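You operate a simulated robot arm through the tools that you are given. There is no shell and no other tool. Be economical: measure what you need, move in short steps, check, and stop when the job is done.

The job below is to be done with a simulated robot arm. You get a single attempt, and the scene is never put back.

TASK
Fill the white jar with oil to about its line.
Fine: lid onto the dark mat, jar onto the steel slide, slide in, fill, slide out, then lid on. Set down upright: what you pick out. Where these are worked on the way, their far stop is far enough and under half their travel is too little: steel slide.

Only the result counts: the job must be done as asked and must still hold three seconds after the hand-in. Knocking over, shifting, dropping, spilling or breaking anything else fails it. Lids that push on must go on centred and level and be pressed home; caps that screw on are set level and turned clockwise until they are tight.

THE ROBOT
A 7-joint arm with a three-finger gripper, fixed in place. Base frame: the origin is at the foot of the arm, x ahead of it, y to its left, z up; the work surface is at about z = 0.85. Units: m, degrees, N and s.
Its first joint turns from -166.0 to 166.0 degrees. Payload 2.69 kg.
The tool frame sits at the grasp point between the pads (the TCP): z along the fingers, y along the line on which they close. The tips reach 0.03 m beyond it. The gripper opens to 0.128 m. The gripper's body begins 0.117 m behind the TCP.
Orientation is told as [roll, pitch, yaw] about the base's x, y, z axes, in that order, counted from this pose: with the fingers straight down and closing along the base's y, the tool's x points along the base's -x, its y along +y and its z along -z.

THE INTERFACE
- The arm moves only by the tool jog_arm. Its argument "rows" is a list of rows, each a list of 3 entries, a list of its own where there are three numbers: the shift along the base's x, y, z in units of 400 mm (1.0 is 400 mm), then the turn, a rotation vector about the base's x, y, z in units of 45 degrees (1.0 is 45 degrees), then the gripper command, from -1 (shut) to 1 (fully open), values between in proportion. In form: [[[x, y, z], [rx, ry, rz], fingers], ...]. A call has 1 to 20 rows; each row is the pose to reach, as a shift and turn from the pose commanded when the call began. A call with a number of a shift or a turn outside -1 to 1 is refused whole. Rows are played at 5 a second. More than 0.05 m and 8.6 degrees between two rows, or a gripper value outside its range, and nothing of the call is played. A pose out of reach is approached as far as the arm can. The call stops where the force on the tool passes 90 N (or 10 N more than at its start, if that is more) or the arm is blocked; 0.2 s more then pass. Each finger halts on what it meets, pressing with about 35 N; the grip force reading is that of the motor and also rises with nothing between the fingers. The clock runs only during rows and for 0.2 s after the last one: add rows that repeat a pose to give the fingers time. It gives the time, the measured TCP pose, the force on the tool (base axes), the opening and the grip force at its end, in the units of the frame above (readings bear some noise), with the torque about the TCP (base axes, N m) and any sound that the robot's microphone picked up, and new pictures: "views" is both (left out), scene, wrist or none.
- Cameras (640 x 400 px; columns grow to the right, rows downward): "scene" is fixed at [0.0515, 0.4998, 1.6324]; the picture's right is [-0.23, -0.97, 0.00], its down [-0.59, 0.14, -0.79] and it looks along [0.77, -0.18, -0.61] (base axes); focal length 312 px, centre (320, 200). "wrist" rides on the gripper at [0.058, 0.054, -0.131] in the tool frame; the picture's right is [-0.68, 0.74, 0.00], its down [-0.62, -0.57, -0.55] and it looks along [-0.40, -0.37, 0.84] (tool axes); focal length 234 px, centre (320, 200). There is no depth. A picture from a camera that has moved, and an enlarged one, comes with that camera's place and axes in the base frame and with its lens.
- slide_trunk(by): slides the trunk up (or, below 0, down) by that many m; the arm rides with it, the base frame stays. It gives what a move gives, with no picture.
- enlarge(camera, box): a new picture of the part [left, top, right, bottom] of that camera's present view, enlarged. The clock stands still meanwhile.
- hand_in(): hands the job in; it is judged then, once.

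Go step by step. Nothing tells you positions but the pictures and the camera data: compare them with the known pose of the tool, close in by small moves and look again before you grip or let go. The budget is 120 turns and 200 pictures, counting those below and the enlarged ones. Unless the task says otherwise, let go and move clear before handing in, and close with one line.

The tools are called as name(argument=value, ...) on one line, values as JSON. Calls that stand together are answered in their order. jog_arm: Moves the arm, as the interface text tells. Its arguments: {"type":"object","properties":{"rows":{"type":"array","items":{"type":"array"}},"views":{"type":"string","enum":["both","scene","wrist","none"]}},"required":["rows"]} The other tools are called the same way: slide_trunk (by) slides the trunk up or down; enlarge (camera, box) takes an enlarged picture of a part of a camera's view; hand_in () hands the job in.

At the start:

```text
time_s: 0.0
ee_pos: [0.6534, 0.2268, 1.25]
ee_rot: [0.0, 0.0, 0.0]
contact_force: [-0.7, 0.2, 0.5]
wrist_torque: [0.05, -0.01, 0.03]
gripper_width: 0.1279
grasp_force: 0.1
trunk travel left (down, up): [-0.15, 0.2]
```

scene: 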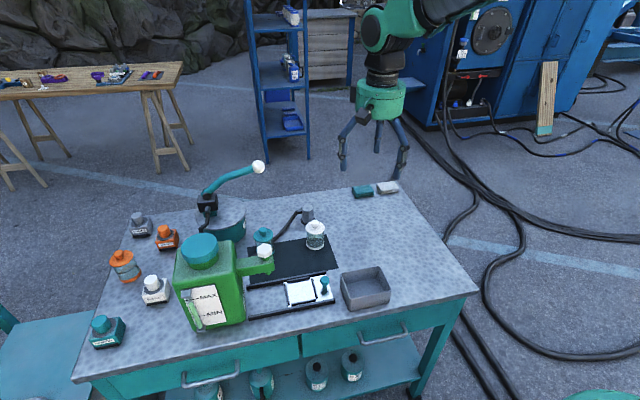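
wrist: 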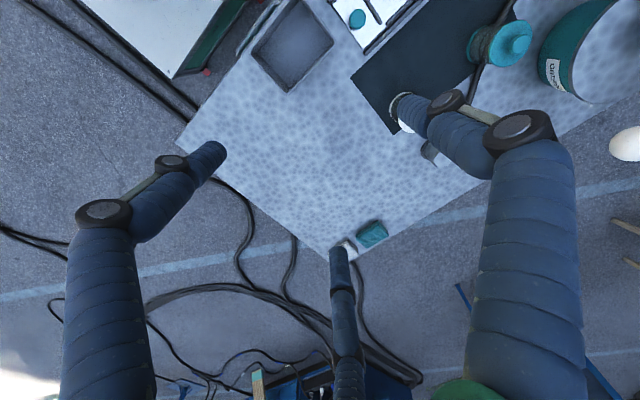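

I see a table with a green oil can, a dark mat, a steel slide with a white pad and a teal knob, a white jar and other bottles. I'll enlarge the views to identify the parts.

enlarge(camera="scene", box=[160, 200, 400, 350])

enlarge(camera="scene", box=[80, 150, 280, 275])

enlarge(camera="scene", box=[250, 190, 350, 252])

enlarge(camera="scene", box=[240, 260, 400, 360])

```text
2.67 times, centred on (280, 275) of scene
camera zoom: at [0.0515, 0.4998, 1.6324], right [-0.23, -0.97, 0.0], down [-0.59, 0.14, -0.79], along [0.77, -0.18, -0.61], focal length 833 px, centre (427, 0)
```

zoom: 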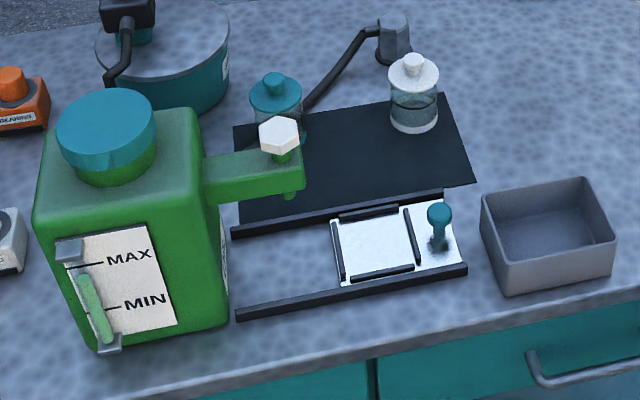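

```text
3.20 times, centred on (180, 212) of scene
camera zoom: at [0.0515, 0.4998, 1.6324], right [-0.23, -0.97, 0.0], down [-0.59, 0.14, -0.79], along [0.77, -0.18, -0.61], focal length 1000 px, centre (768, 160)
```

zoom: 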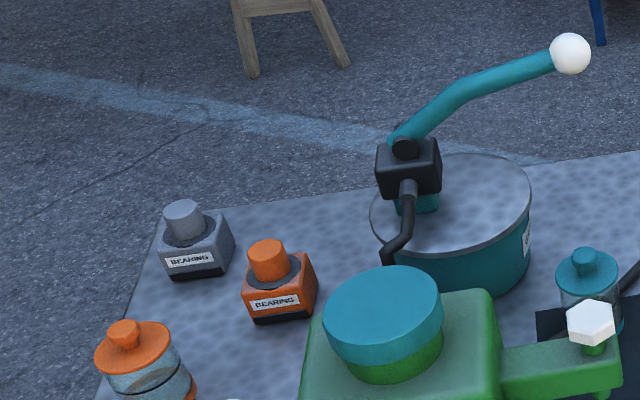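

```text
6.40 times, centred on (300, 221) of scene
camera zoom: at [0.0515, 0.4998, 1.6324], right [-0.23, -0.97, 0.0], down [-0.59, 0.14, -0.79], along [0.77, -0.18, -0.61], focal length 1999 px, centre (448, 66)
```

zoom: 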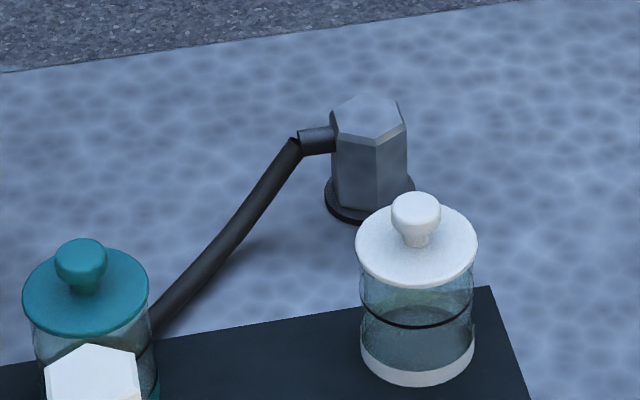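

```text
4.00 times, centred on (320, 310) of scene
camera zoom: at [0.0515, 0.4998, 1.6324], right [-0.23, -0.97, 0.0], down [-0.59, 0.14, -0.79], along [0.77, -0.18, -0.61], focal length 1249 px, centre (320, -240)
```

zoom: 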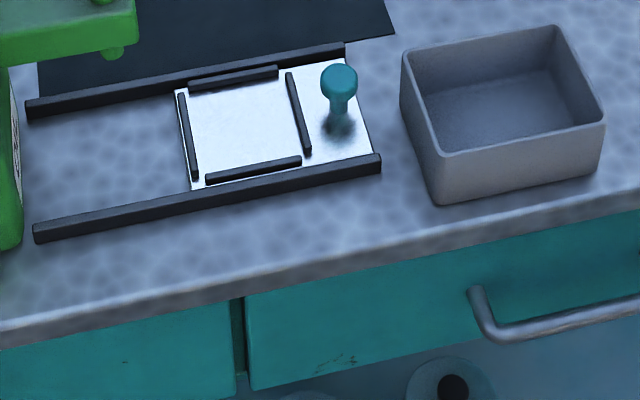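

The white jar is near (0.79, 0.345) on the dark mat, the slide's plate near (0.61, 0.43), and the tank's spout near y≈0.51. I'll check the labels from the wrist camera and the scene camera.

enlarge(camera="wrist", box=[440, 0, 640, 125])

enlarge(camera="scene", box=[165, 225, 285, 335])

jog_arm(rows=[[[-0.1, 0, 0], [0, 0, 0], 1], [[-0.2, 0, 0], [0, 0, 0], 1], [[-0.3, 0, 0], [0, 0, 0], 1], [[-0.4, 0, 0], [0, 0, 0], 1], [[-0.5, 0, 0], [0, 0, 0], 1], [[-0.5, 0.1, 0], [0, 0, 0], 1], [[-0.5, 0.2, 0], [0, 0, 0], 1], [[-0.5, 0.3, 0], [0, 0, 0], 1]], views="wrist")

```text
3.20 times, centred on (540, 62) of wrist
camera zoom: at [0.5958, 0.2805, 1.3799], right [0.68, 0.74, 0.0], down [0.62, -0.57, 0.55], along [0.4, -0.37, -0.84], focal length 749 px, centre (-384, 640)
```

zoom: 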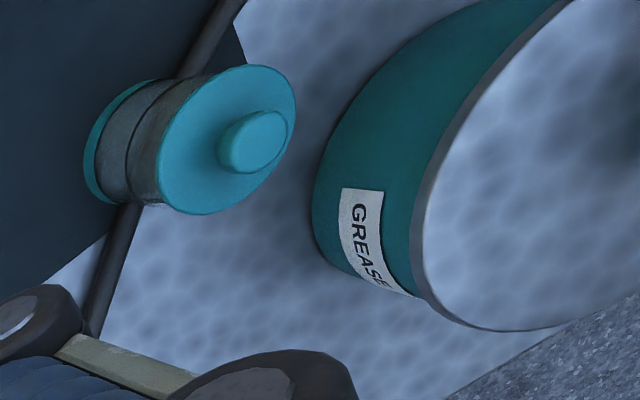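

```text
3.64 times, centred on (225, 280) of scene
camera zoom: at [0.0515, 0.4998, 1.6324], right [-0.23, -0.97, 0.0], down [-0.59, 0.14, -0.79], along [0.77, -0.18, -0.61], focal length 1136 px, centre (666, -91)
```

zoom: 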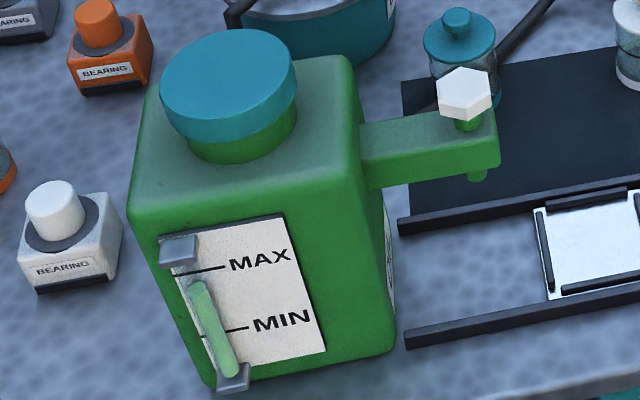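

```text
time_s: 1.8
ee_pos: [0.4548, 0.3481, 1.2493]
ee_rot: [0.0, -0.1, 0.0]
contact_force: [1.2, 0.4, 0.4]
wrist_torque: [0.01, -0.03, 0.0]
gripper_width: 0.1282
grasp_force: 0.1
trunk travel left (down, up): [-0.15, 0.2]
camera wrist: at [0.3973, 0.4018, 1.3796], right [0.68, 0.74, 0.0], down [0.62, -0.57, 0.55], along [0.4, -0.37, -0.84], focal length 234 px, centre (320, 200)
```

wrist: 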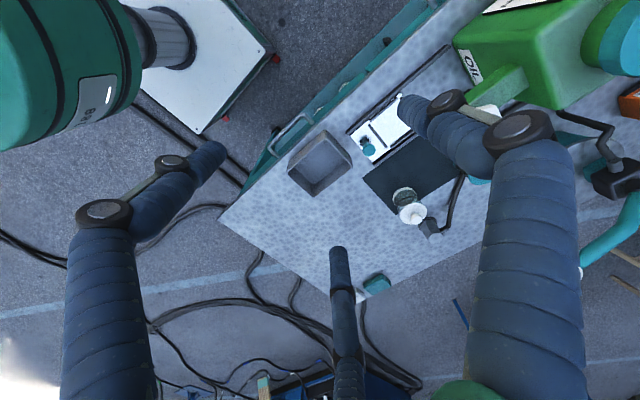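

The green tank reads OIL, and its gauge is above MIN. Its hex knob must be the tap. Next I'll close the gripper to learn the finger layout.

jog_arm(rows=[[[0, 0, 0], [0, 0, 0], -1], [[0, 0, 0], [0, 0, 0], -1], [[0, 0, 0], [0, 0, 0], -1], [[0, 0, 0], [0, 0, 0], -1]])

```text
time_s: 2.8
ee_pos: [0.4561, 0.348, 1.2493]
ee_rot: [0.0, 0.0, 0.0]
contact_force: [-0.5, -0.2, -1.0]
wrist_torque: [0.0, -0.03, -0.03]
gripper_width: 0.0019
grasp_force: 31.4
trunk travel left (down, up): [-0.15, 0.2]
camera wrist: at [0.3974, 0.4017, 1.3797], right [0.68, 0.74, 0.0], down [0.62, -0.57, 0.55], along [0.4, -0.37, -0.84], focal length 234 px, centre (320, 200)
```

scene: 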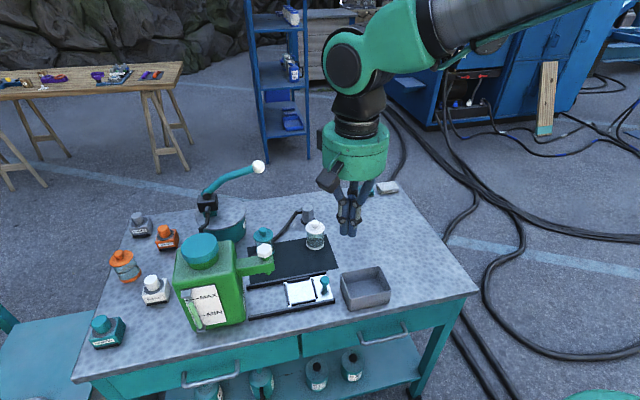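
wrist: 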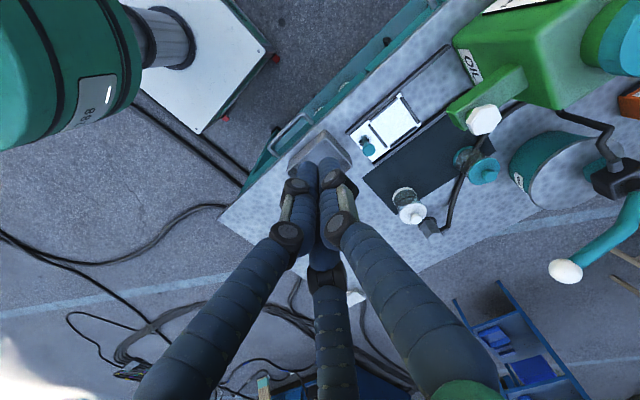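

The three fingers close onto the TCP centre. I'll move above the white jar with the fingers partly open and refine its position.

jog_arm(rows=[[[0.12, 0, 0], [0, 0, 0], -0.2], [[0.24, 0, 0], [0, 0, 0], -0.2], [[0.36, 0, 0], [0, 0, 0], -0.2], [[0.48, 0, 0], [0, 0, 0], -0.2], [[0.6, 0, 0], [0, 0, 0], -0.2], [[0.7, 0, 0], [0, 0, 0], -0.2], [[0.78, 0, -0.08], [0, 0, 0], -0.2], [[0.8225, 0, -0.18], [0, 0, 0], -0.2], [[0.8225, 0, -0.28], [0, 0, 0], -0.2], [[0.8225, 0, -0.36], [0, 0, 0], -0.2], [[0.8225, 0, -0.36], [0, 0, 0], -0.2]])

```text
time_s: 5.2
ee_pos: [0.7806, 0.3486, 1.105]
ee_rot: [-0.1, 0.0, 0.0]
contact_force: [0.9, -0.2, -0.2]
wrist_torque: [-0.03, 0.03, -0.01]
gripper_width: 0.0513
grasp_force: 0.1
trunk travel left (down, up): [-0.15, 0.2]
camera wrist: at [0.7229, 0.402, 1.2351], right [0.68, 0.74, 0.0], down [0.62, -0.57, 0.55], along [0.4, -0.37, -0.84], focal length 234 px, centre (320, 200)
```

scene: 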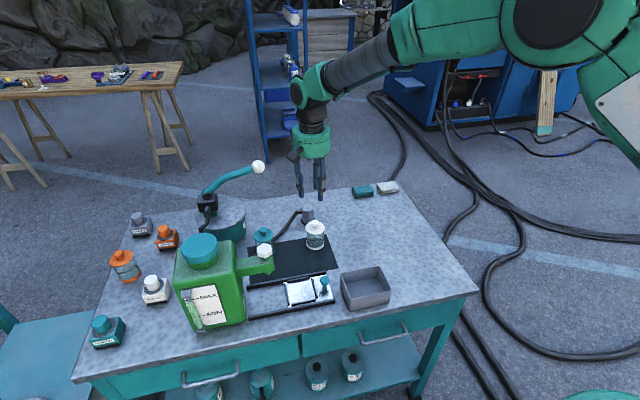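
wrist: 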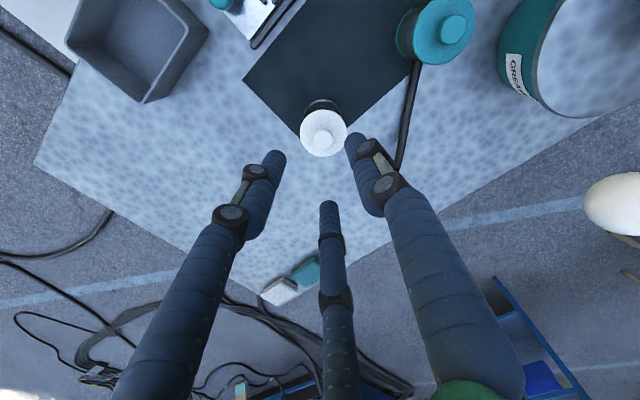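

The wrist view puts the lid knob at about (0.790, 0.345). I'll descend to just above it and check.

jog_arm(rows=[[[0.019, -0.005, -0.1], [0, 0, 0], -0.2], [[0.019, -0.005, -0.19], [0, 0, 0], -0.2], [[0.019, -0.005, -0.19], [0, 0, 0], -0.2]], views="wrist")

enlarge(camera="scene", box=[260, 150, 380, 260])

```text
time_s: 6.0
ee_pos: [0.7891, 0.3459, 1.0285]
ee_rot: [0.0, -0.1, 0.1]
contact_force: [0.4, 0.3, 0.1]
wrist_torque: [0.05, 0.1, 0.03]
gripper_width: 0.0511
grasp_force: 0.1
trunk travel left (down, up): [-0.15, 0.2]
camera wrist: at [0.7313, 0.3986, 1.1595], right [0.68, 0.74, 0.0], down [0.62, -0.57, 0.55], along [0.4, -0.37, -0.84], focal length 234 px, centre (320, 200)
```

wrist: 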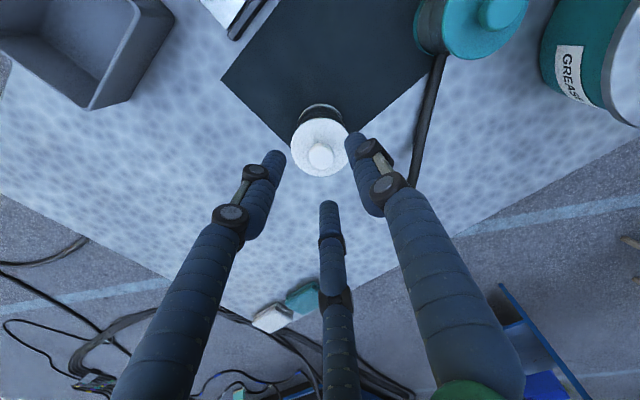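

```text
3.64 times, centred on (320, 205) of scene
camera zoom: at [0.0515, 0.4998, 1.6324], right [-0.23, -0.97, 0.0], down [-0.59, 0.14, -0.79], along [0.77, -0.18, -0.61], focal length 1136 px, centre (320, 182)
```

zoom: 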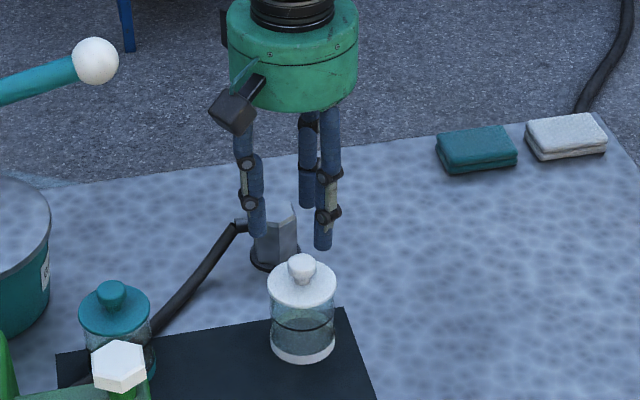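

The knob is aligned with the tool. I'll go down and grip the knob with the fingertips.

jog_arm(rows=[[[0.001, -0.002, -0.07], [0, 0, 0], -0.2], [[0.001, -0.002, -0.135], [0, 0, 0], -0.2], [[0.001, -0.002, -0.135], [0, 0, 0], -0.2]], views="wrist")

enlarge(camera="scene", box=[280, 190, 350, 254])

```text
time_s: 6.8
ee_pos: [0.7903, 0.3451, 0.9746]
ee_rot: [0.0, -0.1, -0.1]
contact_force: [0.5, 0.4, -0.3]
wrist_torque: [0.04, 0.05, 0.01]
gripper_width: 0.0511
grasp_force: 0.1
trunk travel left (down, up): [-0.15, 0.2]
camera wrist: at [0.7325, 0.3973, 1.1043], right [0.68, 0.74, 0.0], down [0.62, -0.57, 0.55], along [0.4, -0.37, -0.84], focal length 234 px, centre (320, 200)
```

wrist: 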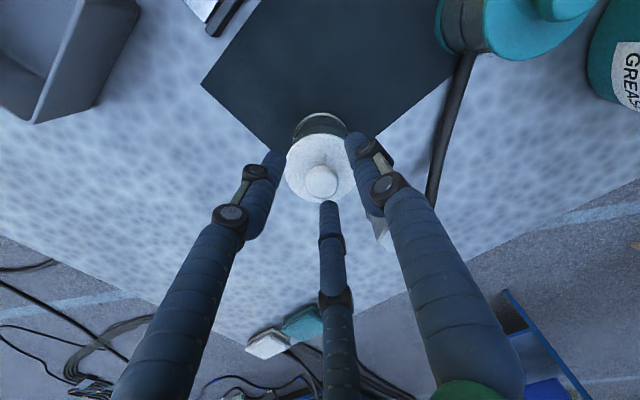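

```text
6.25 times, centred on (315, 222) of scene
camera zoom: at [0.0515, 0.4998, 1.6324], right [-0.23, -0.97, 0.0], down [-0.59, 0.14, -0.79], along [0.77, -0.18, -0.61], focal length 1952 px, centre (351, 62)
```

zoom: 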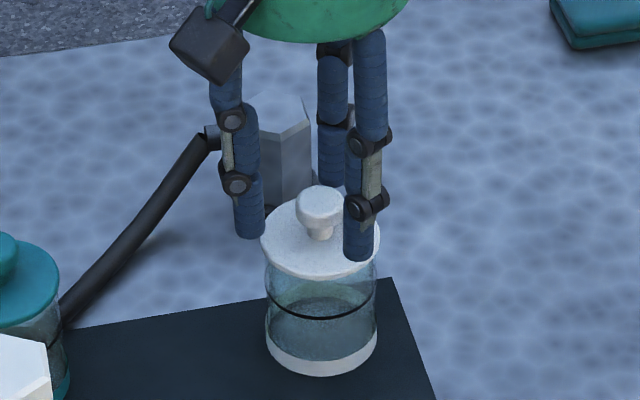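

jog_arm(rows=[[[0, 0, 0], [0, 0, 0], -0.7], [[0, 0, 0], [0, 0, 0], -1], [[0, 0, 0], [0, 0, 0], -1], [[0, 0, 0], [0, 0, 0], -1]], views="wrist")

enlarge(camera="scene", box=[280, 190, 350, 254])

```text
time_s: 7.8
ee_pos: [0.7896, 0.3435, 0.9762]
ee_rot: [0.0, 0.0, -0.1]
contact_force: [0.5, -0.1, 0.3]
wrist_torque: [-0.02, 0.02, 0.01]
gripper_width: 0.0235
grasp_force: 34.9
trunk travel left (down, up): [-0.15, 0.2]
heard: snap
camera wrist: at [0.7321, 0.3971, 1.1046], right [0.68, 0.74, 0.0], down [0.62, -0.57, 0.55], along [0.4, -0.37, -0.84], focal length 234 px, centre (320, 200)
```

wrist: 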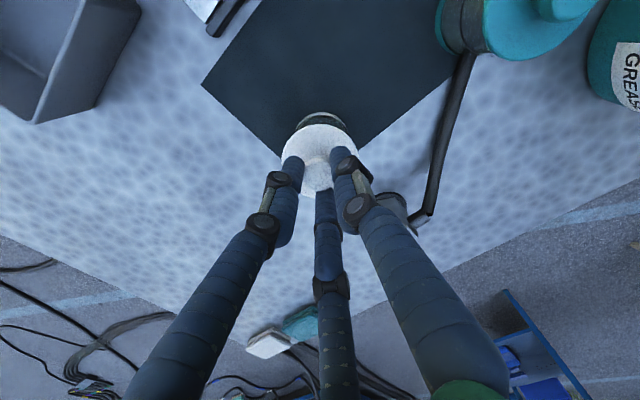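

```text
6.25 times, centred on (315, 222) of scene
camera zoom: at [0.0515, 0.4998, 1.6324], right [-0.23, -0.97, 0.0], down [-0.59, 0.14, -0.79], along [0.77, -0.18, -0.61], focal length 1952 px, centre (351, 62)
```

zoom: 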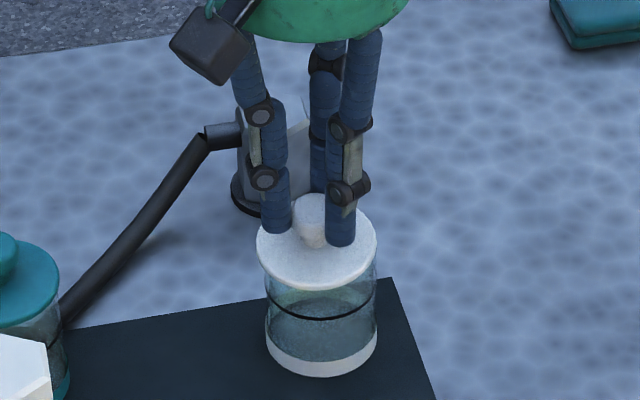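

The knob is held (0.0235 m), and the snap suggests the lid has come free. I'll lift straight up.

jog_arm(rows=[[[0, 0, 0.015], [0, 0, 0], -1], [[0, 0, 0.05], [0, 0, 0], -1], [[0, 0, 0.13], [0, 0, 0], -1], [[0, 0, 0.13], [0, 0, 0], -1]], views="wrist")

enlarge(camera="scene", box=[240, 160, 360, 260])

```text
time_s: 8.8
ee_pos: [0.7896, 0.3463, 1.0274]
ee_rot: [0.0, 0.0, 0.0]
contact_force: [0.2, 0.4, 0.1]
wrist_torque: [0.03, -0.06, 0.0]
gripper_width: 0.0238
grasp_force: 35.5
trunk travel left (down, up): [-0.15, 0.2]
camera wrist: at [0.7312, 0.3987, 1.1569], right [0.68, 0.74, 0.0], down [0.62, -0.57, 0.55], along [0.4, -0.37, -0.84], focal length 234 px, centre (320, 200)
```

wrist: 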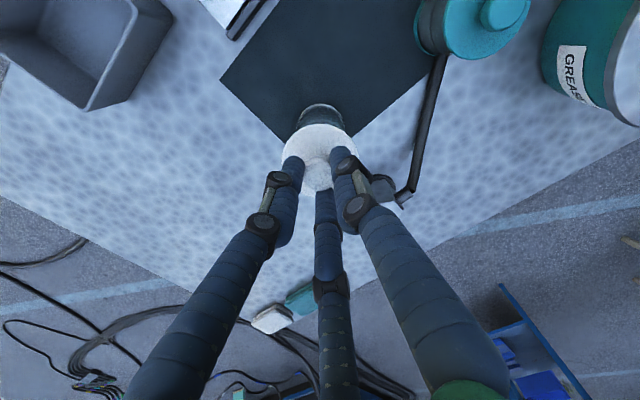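

```text
4.00 times, centred on (300, 210) of scene
camera zoom: at [0.0515, 0.4998, 1.6324], right [-0.23, -0.97, 0.0], down [-0.59, 0.14, -0.79], along [0.77, -0.18, -0.61], focal length 1249 px, centre (400, 160)
```

zoom: 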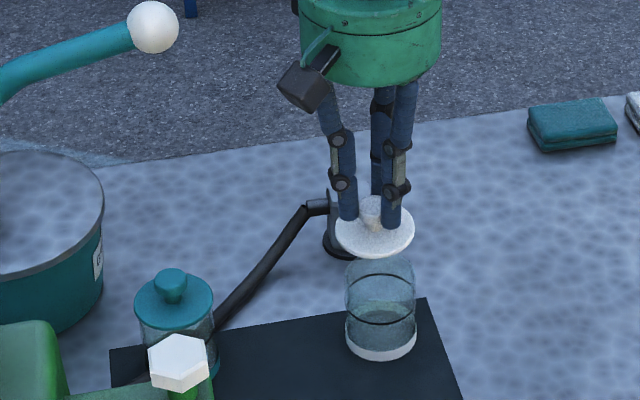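

The lid is off and the jar stayed in place. I'll carry the lid to the free part of the mat, at about (0.72, 0.39), and lower it.

jog_arm(rows=[[[-0.09, 0.05, 0], [0, 0, 0], -1], [[-0.175, 0.1125, 0], [0, 0, 0], -1], [[-0.175, 0.1125, -0.1], [0, 0, 0], -1], [[-0.175, 0.1125, -0.2], [0, 0, 0], -1], [[-0.175, 0.1125, -0.26], [0, 0, 0], -1], [[-0.175, 0.1125, -0.26], [0, 0, 0], -1]], views="wrist")

enlarge(camera="scene", box=[240, 200, 360, 300])

```text
time_s: 10.2
ee_pos: [0.7201, 0.3897, 0.9236]
ee_rot: [0.0, -0.1, -0.1]
contact_force: [0.1, 0.1, 0.5]
wrist_torque: [-0.01, -0.04, 0.02]
gripper_width: 0.0236
grasp_force: 34.7
trunk travel left (down, up): [-0.15, 0.2]
camera wrist: at [0.6622, 0.4422, 1.0534], right [0.68, 0.74, 0.0], down [0.62, -0.57, 0.55], along [0.4, -0.37, -0.84], focal length 234 px, centre (320, 200)
```

wrist: 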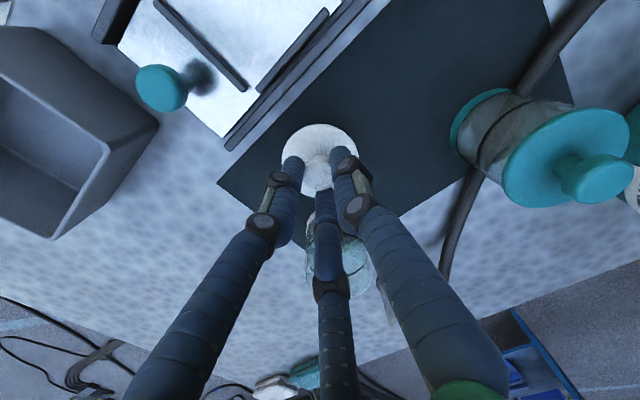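

```text
4.00 times, centred on (300, 250) of scene
camera zoom: at [0.0515, 0.4998, 1.6324], right [-0.23, -0.97, 0.0], down [-0.59, 0.14, -0.79], along [0.77, -0.18, -0.61], focal length 1249 px, centre (400, 0)
```

zoom: 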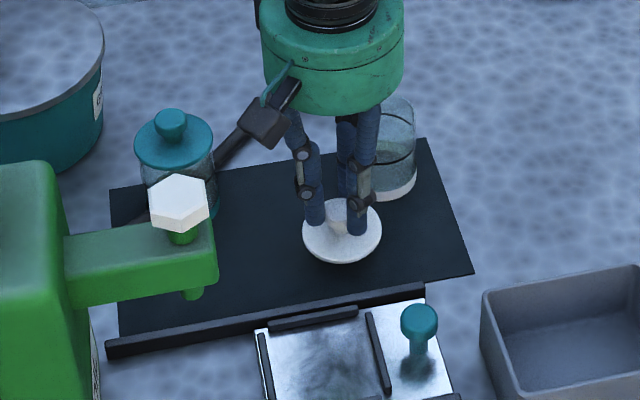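

jog_arm(rows=[[[0, 0, -0.015], [0, 0, 0], -1], [[0, 0, -0.03], [0, 0, 0], -1], [[0, 0, -0.03], [0, 0, 0], -1]], views="none")

jog_arm(rows=[[[0, 0, -0.01], [0, 0, 0], -1], [[0, 0, -0.01], [0, 0, 0], -1]], views="none")

jog_arm(rows=[[[0, 0, -0.01], [0, 0, 0], -1], [[0, 0, -0.01], [0, 0, 0], -1]], views="wrist")

enlarge(camera="scene", box=[270, 230, 340, 290])

```text
time_s: 11.0
ee_pos: [0.7213, 0.3895, 0.9111]
ee_rot: [0.1, 0.0, -0.1]
contact_force: [0.1, -0.3, 0.2]
wrist_torque: [-0.01, -0.02, -0.05]
gripper_width: 0.0235
grasp_force: 35.2
trunk travel left (down, up): [-0.15, 0.2]
```

```text
time_s: 11.6
ee_pos: [0.7198, 0.3894, 0.9075]
ee_rot: [-0.1, 0.0, 0.0]
contact_force: [-0.1, 0.1, 0.2]
wrist_torque: [-0.02, 0.02, -0.02]
gripper_width: 0.0239
grasp_force: 34.9
trunk travel left (down, up): [-0.15, 0.2]
```

```text
time_s: 12.2
ee_pos: [0.7202, 0.3908, 0.9032]
ee_rot: [-0.1, 0.0, -0.2]
contact_force: [-0.4, -0.1, -0.4]
wrist_torque: [0.02, 0.03, 0.08]
gripper_width: 0.0236
grasp_force: 34.9
trunk travel left (down, up): [-0.15, 0.2]
camera wrist: at [0.6625, 0.4424, 1.0335], right [0.68, 0.74, 0.0], down [0.62, -0.57, 0.55], along [0.4, -0.37, -0.84], focal length 234 px, centre (320, 200)
```

wrist: 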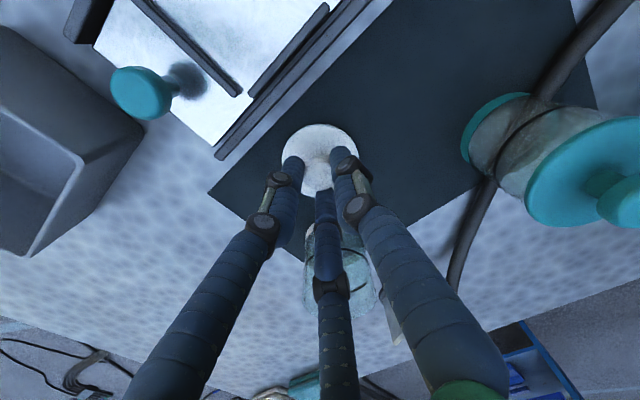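

```text
6.67 times, centred on (305, 260) of scene
camera zoom: at [0.0515, 0.4998, 1.6324], right [-0.23, -0.97, 0.0], down [-0.59, 0.14, -0.79], along [0.77, -0.18, -0.61], focal length 2082 px, centre (420, -200)
```

zoom: 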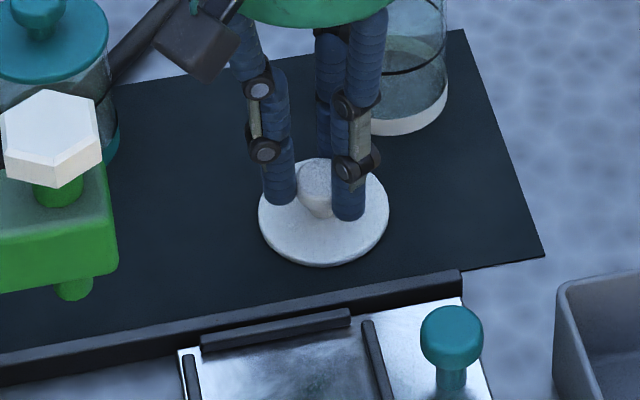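

jog_arm(rows=[[[0, 0, -0.006], [0, 0, 0], -1], [[0, 0, -0.006], [0, 0, 0], -1]], views="none")

jog_arm(rows=[[[0, 0, -0.006], [0, 0, 0], -1], [[0, 0, -0.006], [0, 0, 0], -1]], views="none")

jog_arm(rows=[[[0, 0, -0.005], [0, 0, 0], -1], [[0, 0, -0.005], [0, 0, 0], -1]], views="none")

enlarge(camera="scene", box=[270, 230, 340, 290])

```text
time_s: 12.8
ee_pos: [0.7212, 0.3894, 0.9033]
ee_rot: [0.0, -0.1, 0.1]
contact_force: [-0.3, 0.1, 9.4]
wrist_torque: [0.11, 0.31, 0.03]
gripper_width: 0.0236
grasp_force: 35.3
trunk travel left (down, up): [-0.15, 0.2]
```

```text
time_s: 13.4
ee_pos: [0.721, 0.3895, 0.9015]
ee_rot: [0.0, -0.3, 0.0]
contact_force: [0.4, -1.2, 27.0]
wrist_torque: [0.21, 0.7, 0.02]
gripper_width: 0.0235
grasp_force: 35.4
trunk travel left (down, up): [-0.15, 0.2]
```

```text
time_s: 14.0
ee_pos: [0.7209, 0.39, 0.8995]
ee_rot: [0.1, -0.2, 0.0]
contact_force: [10.6, -0.6, 28.6]
wrist_torque: [0.17, 0.11, -0.1]
gripper_width: 0.0232
grasp_force: 35.4
trunk travel left (down, up): [-0.15, 0.2]
```

```text
6.67 times, centred on (305, 260) of scene
camera zoom: at [0.0515, 0.4998, 1.6324], right [-0.23, -0.97, 0.0], down [-0.59, 0.14, -0.79], along [0.77, -0.18, -0.61], focal length 2082 px, centre (420, -200)
```

zoom: 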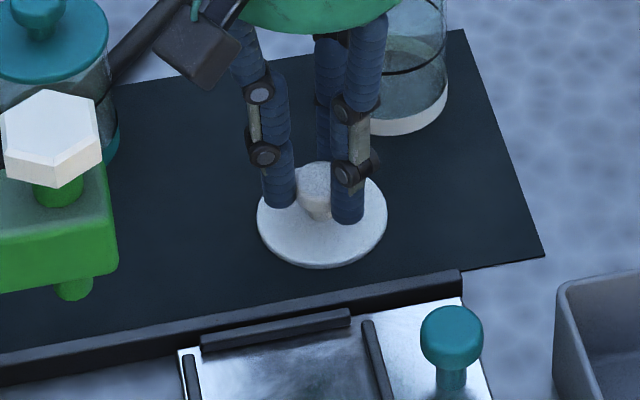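

The lid has touched down. I'll take off the pressing force and release it.

jog_arm(rows=[[[0, 0, 0.014], [0, 0, 0], -1], [[0, 0, 0.014], [0, 0, 0], -1], [[0, 0, 0.014], [0, 0, 0], -0.4], [[0, 0, 0.014], [0, 0, 0], -0.2], [[0, 0, 0.1], [0, 0, 0], -0.2], [[0, 0, 0.2], [0, 0, 0], -0.2], [[0, 0, 0.3], [0, 0, 0], -0.2], [[0, 0, 0.4], [0, 0, 0], -0.2], [[0, 0, 0.4], [0, 0, 0], -0.2]], views="wrist")

enlarge(camera="scene", box=[240, 210, 350, 310])

```text
time_s: 16.0
ee_pos: [0.7178, 0.3886, 1.0578]
ee_rot: [0.0, 0.1, 0.0]
contact_force: [0.4, 0.8, 0.7]
wrist_torque: [0.01, -0.04, 0.0]
gripper_width: 0.051
grasp_force: 0.1
trunk travel left (down, up): [-0.15, 0.2]
camera wrist: at [0.6603, 0.4416, 1.1875], right [0.68, 0.74, 0.0], down [0.62, -0.57, 0.55], along [0.4, -0.37, -0.84], focal length 234 px, centre (320, 200)
```

wrist: 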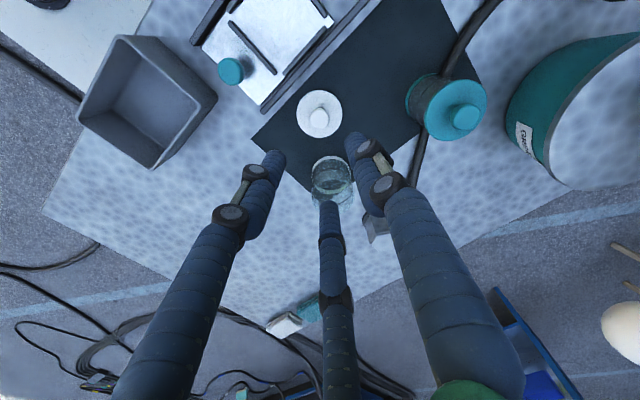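

```text
4.00 times, centred on (295, 260) of scene
camera zoom: at [0.0515, 0.4998, 1.6324], right [-0.23, -0.97, 0.0], down [-0.59, 0.14, -0.79], along [0.77, -0.18, -0.61], focal length 1249 px, centre (420, -40)
```

zoom: 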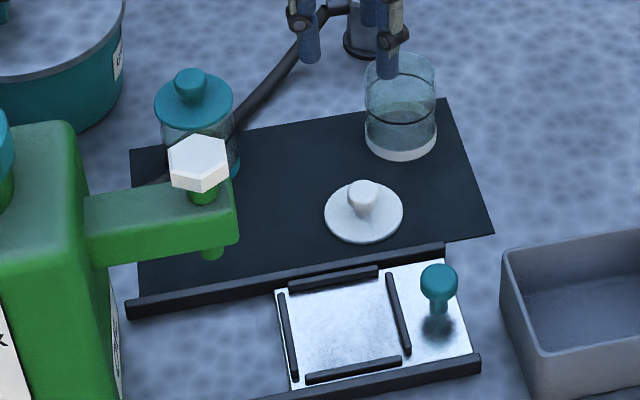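

The lid lies on the mat and the jar is still at (0.79, 0.345). I'll open wider and move over the jar.

jog_arm(rows=[[[0.08, -0.05, 0], [0, 0, 0], 0.4], [[0.174, -0.11, 0], [0, 0, 0], 0.4], [[0.174, -0.11, -0.08], [0, 0, 0], 0.4], [[0.174, -0.11, -0.08], [0, 0, 0], 0.4]], views="wrist")

enlarge(camera="scene", box=[270, 170, 370, 260])

enlarge(camera="wrist", box=[240, 80, 400, 220])

```text
time_s: 17.0
ee_pos: [0.79, 0.3462, 1.026]
ee_rot: [0.0, 0.1, 0.1]
contact_force: [-0.1, 0.5, -0.3]
wrist_torque: [-0.03, 0.03, -0.01]
gripper_width: 0.0895
grasp_force: 0.0
trunk travel left (down, up): [-0.15, 0.2]
camera wrist: at [0.7314, 0.3982, 1.1559], right [0.68, 0.74, 0.0], down [0.62, -0.57, 0.55], along [0.4, -0.37, -0.84], focal length 234 px, centre (320, 200)
```

wrist: 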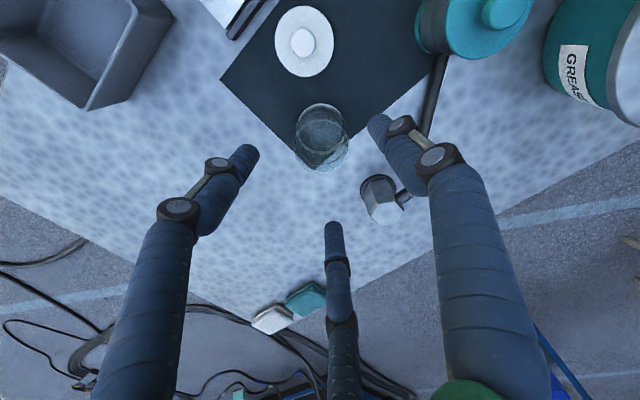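

```text
4.44 times, centred on (320, 215) of scene
camera zoom: at [0.0515, 0.4998, 1.6324], right [-0.23, -0.97, 0.0], down [-0.59, 0.14, -0.79], along [0.77, -0.18, -0.61], focal length 1388 px, centre (320, 133)
```

zoom: 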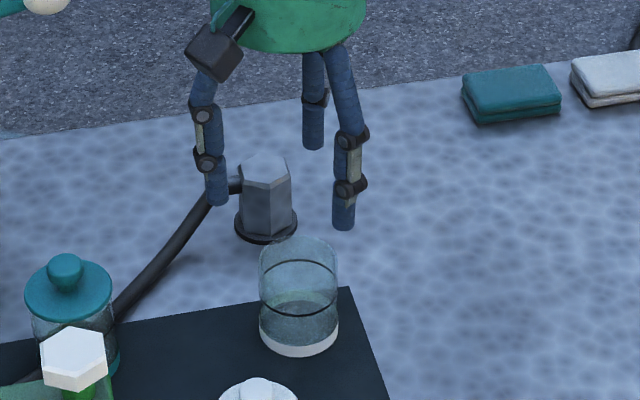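

```text
2.86 times, centred on (320, 150) of wrist
camera zoom: at [0.7314, 0.3982, 1.1559], right [0.68, 0.74, 0.0], down [0.62, -0.57, 0.55], along [0.4, -0.37, -0.84], focal length 669 px, centre (320, 343)
```

zoom: 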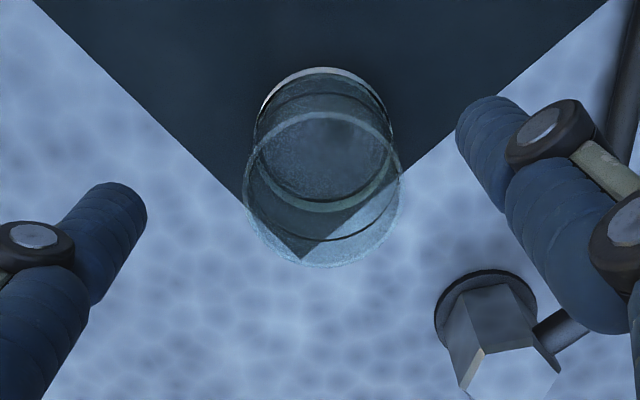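

The jar is empty, its line is about 60% up, and it sits near (0.792, 0.343). I'll descend around it and grip.

jog_arm(rows=[[[0.005, -0.005, -0.11], [0, 0, 0], 0.4], [[0.005, -0.005, -0.22], [0, 0, 0], 0.4], [[0.005, -0.005, -0.325], [0, 0, 0], 0.4], [[0.005, -0.005, -0.325], [0, 0, 0], 0.4]], views="none")

enlarge(camera="scene", box=[270, 180, 370, 270])

enlarge(camera="wrist", box=[220, 80, 420, 240])

```text
time_s: 18.0
ee_pos: [0.7922, 0.3434, 0.8944]
ee_rot: [0.1, 0.0, 0.1]
contact_force: [-0.4, -0.4, 0.0]
wrist_torque: [-0.03, 0.04, -0.02]
gripper_width: 0.0895
grasp_force: 0.0
trunk travel left (down, up): [-0.15, 0.2]
```

```text
4.44 times, centred on (320, 225) of scene
camera zoom: at [0.0515, 0.4998, 1.6324], right [-0.23, -0.97, 0.0], down [-0.59, 0.14, -0.79], along [0.77, -0.18, -0.61], focal length 1388 px, centre (320, 89)
```

zoom: 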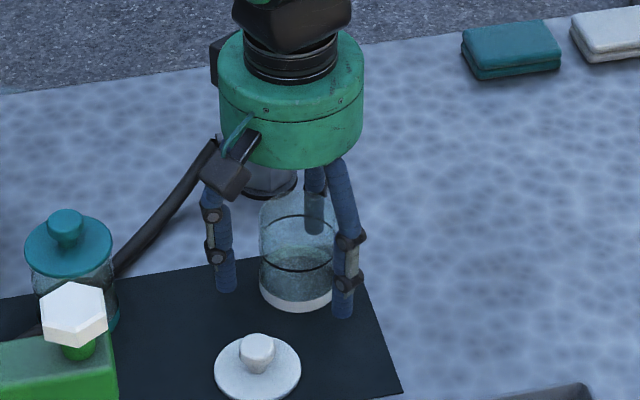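

```text
2.50 times, centred on (320, 160) of wrist
camera zoom: at [0.7338, 0.3971, 1.0231], right [0.68, 0.74, 0.0], down [0.62, -0.57, 0.55], along [0.4, -0.37, -0.84], focal length 585 px, centre (320, 300)
```

zoom: 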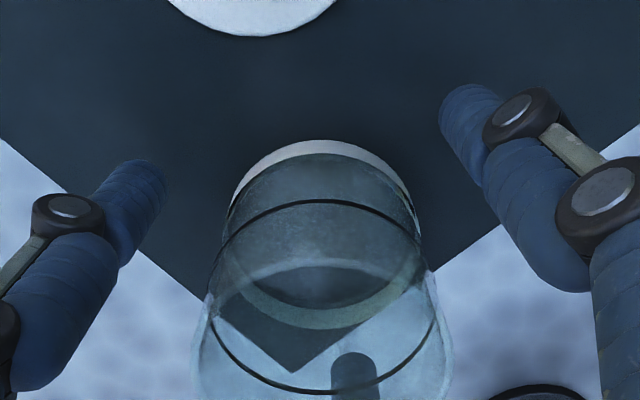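

jog_arm(rows=[[[0, 0, 0], [0, 0, 0], 0.15], [[0, 0, 0], [0, 0, 0], -0.02], [[0, 0, 0], [0, 0, 0], -0.2], [[0, 0, 0], [0, 0, 0], -1], [[0, 0, 0], [0, 0, 0], -1], [[0, 0, 0], [0, 0, 0], -1]], views="none")

enlarge(camera="scene", box=[270, 180, 370, 270])

```text
time_s: 19.4
ee_pos: [0.7921, 0.3449, 0.8944]
ee_rot: [-0.1, 0.0, 0.1]
contact_force: [0.4, 0.3, 1.6]
wrist_torque: [0.02, 0.01, 0.05]
gripper_width: 0.0557
grasp_force: 34.9
trunk travel left (down, up): [-0.15, 0.2]
```

```text
4.44 times, centred on (320, 225) of scene
camera zoom: at [0.0515, 0.4998, 1.6324], right [-0.23, -0.97, 0.0], down [-0.59, 0.14, -0.79], along [0.77, -0.18, -0.61], focal length 1388 px, centre (320, 89)
```

zoom: 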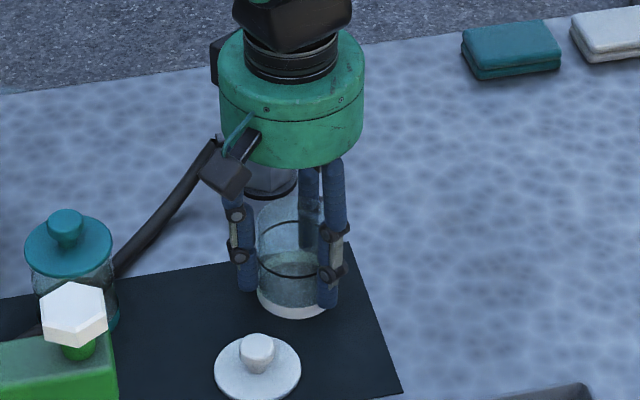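

The jar is gripped (0.056 m). I'll lift it, move in front of the slide and turn 45° on the way.

jog_arm(rows=[[[0, 0, 0.04], [0, 0, 0], -1], [[0, 0, 0.14], [0, 0, 0], -1], [[0, 0, 0.25], [0, 0, 0], -1], [[0, 0, 0.35], [0, 0, 0], -1], [[-0.08, 0, 0.36], [0, 0, 0.16], -1], [[-0.16, 0, 0.36], [0, 0, 0.32], -1], [[-0.24, 0, 0.36], [0, 0, 0.48], -1], [[-0.32, 0, 0.36], [0, 0, 0.64], -1], [[-0.4, 0, 0.36], [0, 0, 0.8], -1], [[-0.43, 0, 0.36], [0, 0, 0.9], -1], [[-0.43, 0, 0.36], [0, 0, 1.0], -1], [[-0.43, 0, 0.36], [0, 0, 1.0], -1]], views="none")

jog_arm(rows=[[[0, 0, 0], [0, 0, 0.17], -1], [[0, 0, 0], [0, 0, 0.34], -1], [[0, 0, 0], [0, 0, 0.51], -1], [[0, 0, 0], [0, 0, 0.68], -1], [[0, 0, 0], [0, 0, 0.85], -1], [[0, 0, 0], [0, 0, 1.0], -1], [[0, 0, 0], [0, 0, 1.0], -1]], views="both")

```text
time_s: 22.0
ee_pos: [0.6196, 0.3429, 1.0393]
ee_rot: [-0.1, -0.1, 44.9]
contact_force: [-0.3, -0.4, -1.5]
wrist_torque: [0.0, 0.01, -0.02]
gripper_width: 0.0558
grasp_force: 34.8
trunk travel left (down, up): [-0.15, 0.2]
```

```text
time_s: 23.6
ee_pos: [0.6199, 0.3442, 1.0391]
ee_rot: [0.0, 0.1, 90.1]
contact_force: [-0.6, 0.3, -1.6]
wrist_torque: [-0.01, -0.02, 0.03]
gripper_width: 0.0561
grasp_force: 35.1
trunk travel left (down, up): [-0.15, 0.2]
camera wrist: at [0.5671, 0.2842, 1.1693], right [-0.74, 0.68, 0.0], down [0.56, 0.62, 0.55], along [0.37, 0.4, -0.84], focal length 234 px, centre (320, 200)
```

scene: 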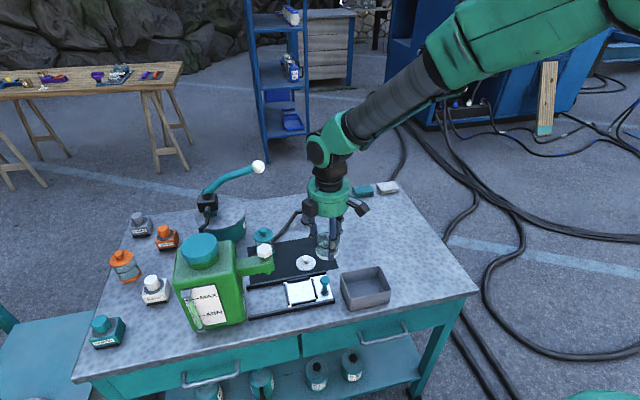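
wrist: 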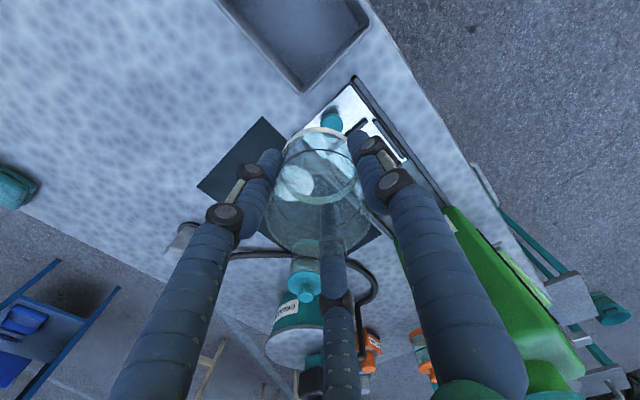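

jog_arm(rows=[[[-0.0125, 0.1, 0], [0, 0, 0], -1], [[-0.0125, 0.2075, 0], [0, 0, 0], -1], [[-0.0125, 0.2075, -0.1], [0, 0, 0], -1], [[-0.0125, 0.2075, -0.18], [0, 0, 0], -1], [[-0.0125, 0.2075, -0.18], [0, 0, 0], -1]], views="wrist")

enlarge(camera="scene", box=[240, 230, 360, 330])

enlarge(camera="wrist", box=[220, 60, 440, 240])

```text
time_s: 24.8
ee_pos: [0.6182, 0.427, 0.9679]
ee_rot: [0.0, 0.0, 90.0]
contact_force: [1.0, 0.1, -1.6]
wrist_torque: [0.01, 0.05, 0.0]
gripper_width: 0.0559
grasp_force: 35.0
trunk travel left (down, up): [-0.15, 0.2]
camera wrist: at [0.5642, 0.3677, 1.0973], right [-0.74, 0.68, 0.0], down [0.57, 0.62, 0.55], along [0.37, 0.4, -0.84], focal length 234 px, centre (320, 200)
```

wrist: 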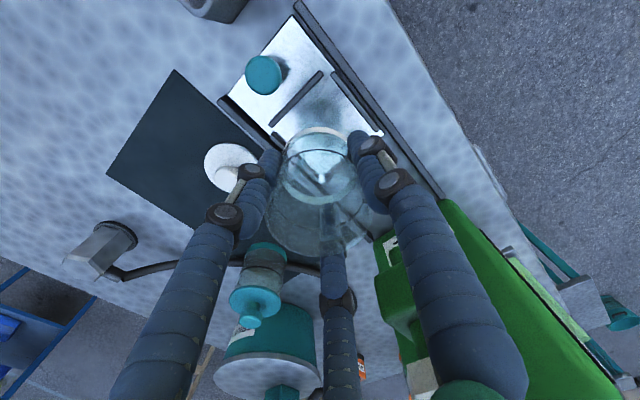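

```text
4.00 times, centred on (300, 280) of scene
camera zoom: at [0.0515, 0.4998, 1.6324], right [-0.23, -0.97, 0.0], down [-0.59, 0.14, -0.79], along [0.77, -0.18, -0.61], focal length 1249 px, centre (400, -120)
```

zoom: 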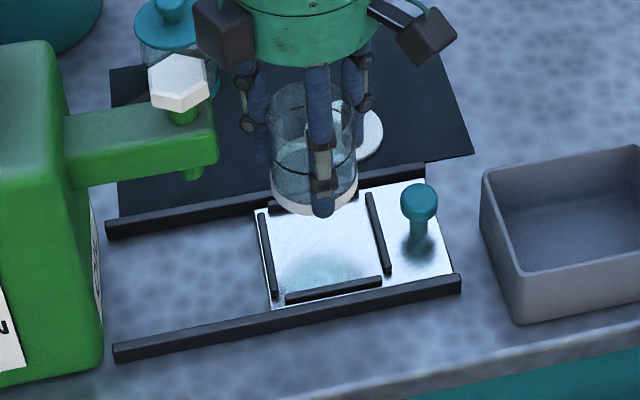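

```text
2.22 times, centred on (330, 150) of wrist
camera zoom: at [0.5642, 0.3677, 1.0973], right [-0.74, 0.68, 0.0], down [0.57, 0.62, 0.55], along [0.37, 0.4, -0.84], focal length 520 px, centre (298, 311)
```

zoom: 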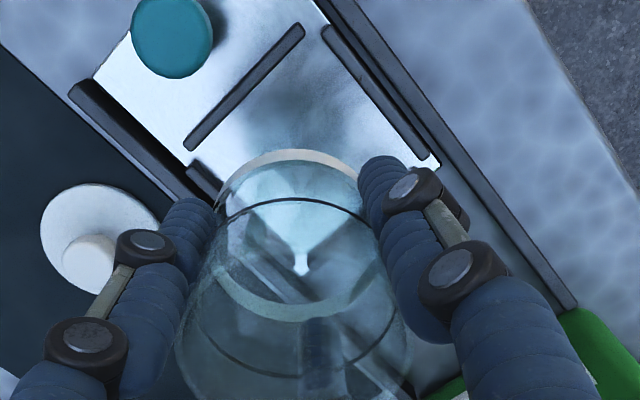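

The tray centre is about (0.613, 0.426), and the jar is above it. I'll lower it.

jog_arm(rows=[[[-0.005, 0, -0.06], [0, 0, 0], -1], [[-0.005, 0, -0.11], [0, 0, 0], -1], [[-0.005, 0, -0.14], [0, 0, 0], -1], [[-0.005, 0, -0.14], [0, 0, 0], -1]], views="none")

enlarge(camera="scene", box=[240, 230, 360, 330])

enlarge(camera="wrist", box=[220, 60, 440, 240])

```text
time_s: 25.8
ee_pos: [0.6125, 0.4265, 0.9118]
ee_rot: [0.1, 0.0, 90.1]
contact_force: [0.7, 0.3, -2.4]
wrist_torque: [-0.01, 0.01, -0.01]
gripper_width: 0.0559
grasp_force: 35.0
trunk travel left (down, up): [-0.15, 0.2]
```

```text
4.00 times, centred on (300, 280) of scene
camera zoom: at [0.0515, 0.4998, 1.6324], right [-0.23, -0.97, 0.0], down [-0.59, 0.14, -0.79], along [0.77, -0.18, -0.61], focal length 1249 px, centre (400, -120)
```

zoom: 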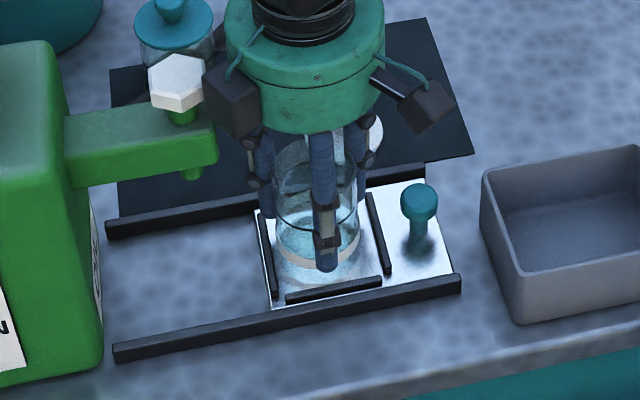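

```text
2.22 times, centred on (330, 150) of wrist
camera zoom: at [0.5604, 0.3681, 1.0418], right [-0.74, 0.68, 0.0], down [0.57, 0.62, 0.55], along [0.37, 0.4, -0.84], focal length 520 px, centre (298, 311)
```

zoom: 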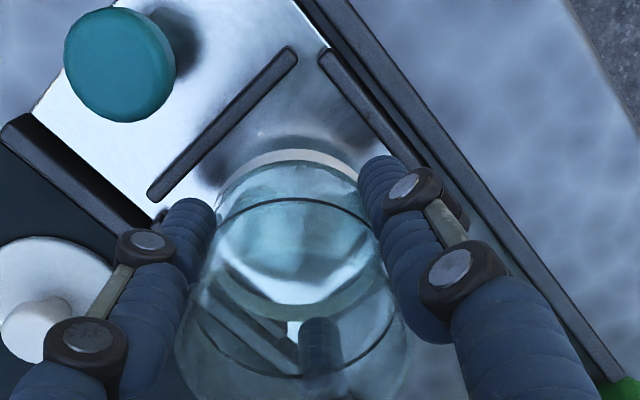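

jog_arm(rows=[[[0, 0, -0.01], [0, 0, 0], -1], [[0, 0, -0.01], [0, 0, 0], -1]], views="none")

jog_arm(rows=[[[0, 0, -0.006], [0, 0, 0], -1], [[0, 0, -0.006], [0, 0, 0], -1]], views="none")

```text
time_s: 26.4
ee_pos: [0.6133, 0.426, 0.9088]
ee_rot: [0.0, -0.1, 90.0]
contact_force: [0.2, 0.0, -1.1]
wrist_torque: [-0.03, -0.02, 0.02]
gripper_width: 0.0561
grasp_force: 35.0
trunk travel left (down, up): [-0.15, 0.2]
```

```text
time_s: 27.0
ee_pos: [0.6121, 0.4274, 0.9051]
ee_rot: [0.0, 0.0, 90.0]
contact_force: [-0.2, -0.6, -0.6]
wrist_torque: [0.03, -0.01, 0.05]
gripper_width: 0.0559
grasp_force: 35.2
trunk travel left (down, up): [-0.15, 0.2]
```

jog_arm(rows=[[[0, 0, -0.005], [0, 0, 0], -1], [[0, 0, -0.005], [0, 0, 0], -1]], views="none")

enlarge(camera="scene", box=[280, 260, 340, 310])

```text
time_s: 27.6
ee_pos: [0.6141, 0.4268, 0.9047]
ee_rot: [-0.2, 0.0, 90.0]
contact_force: [-1.4, -0.1, 8.4]
wrist_torque: [0.15, 0.02, 0.05]
gripper_width: 0.0559
grasp_force: 34.9
trunk travel left (down, up): [-0.15, 0.2]
```

```text
8.00 times, centred on (310, 285) of scene
camera zoom: at [0.0515, 0.4998, 1.6324], right [-0.23, -0.97, 0.0], down [-0.59, 0.14, -0.79], along [0.77, -0.18, -0.61], focal length 2499 px, centre (400, -480)
```

zoom: 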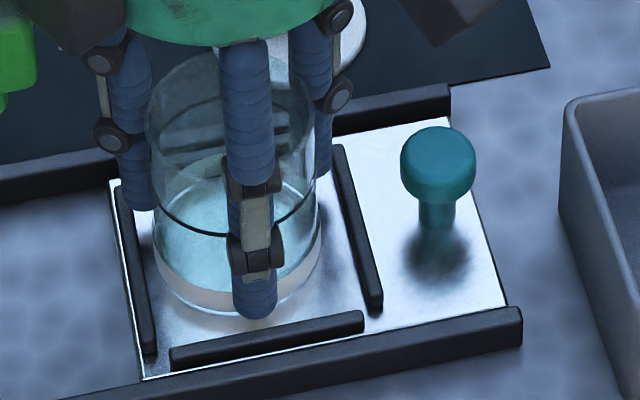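

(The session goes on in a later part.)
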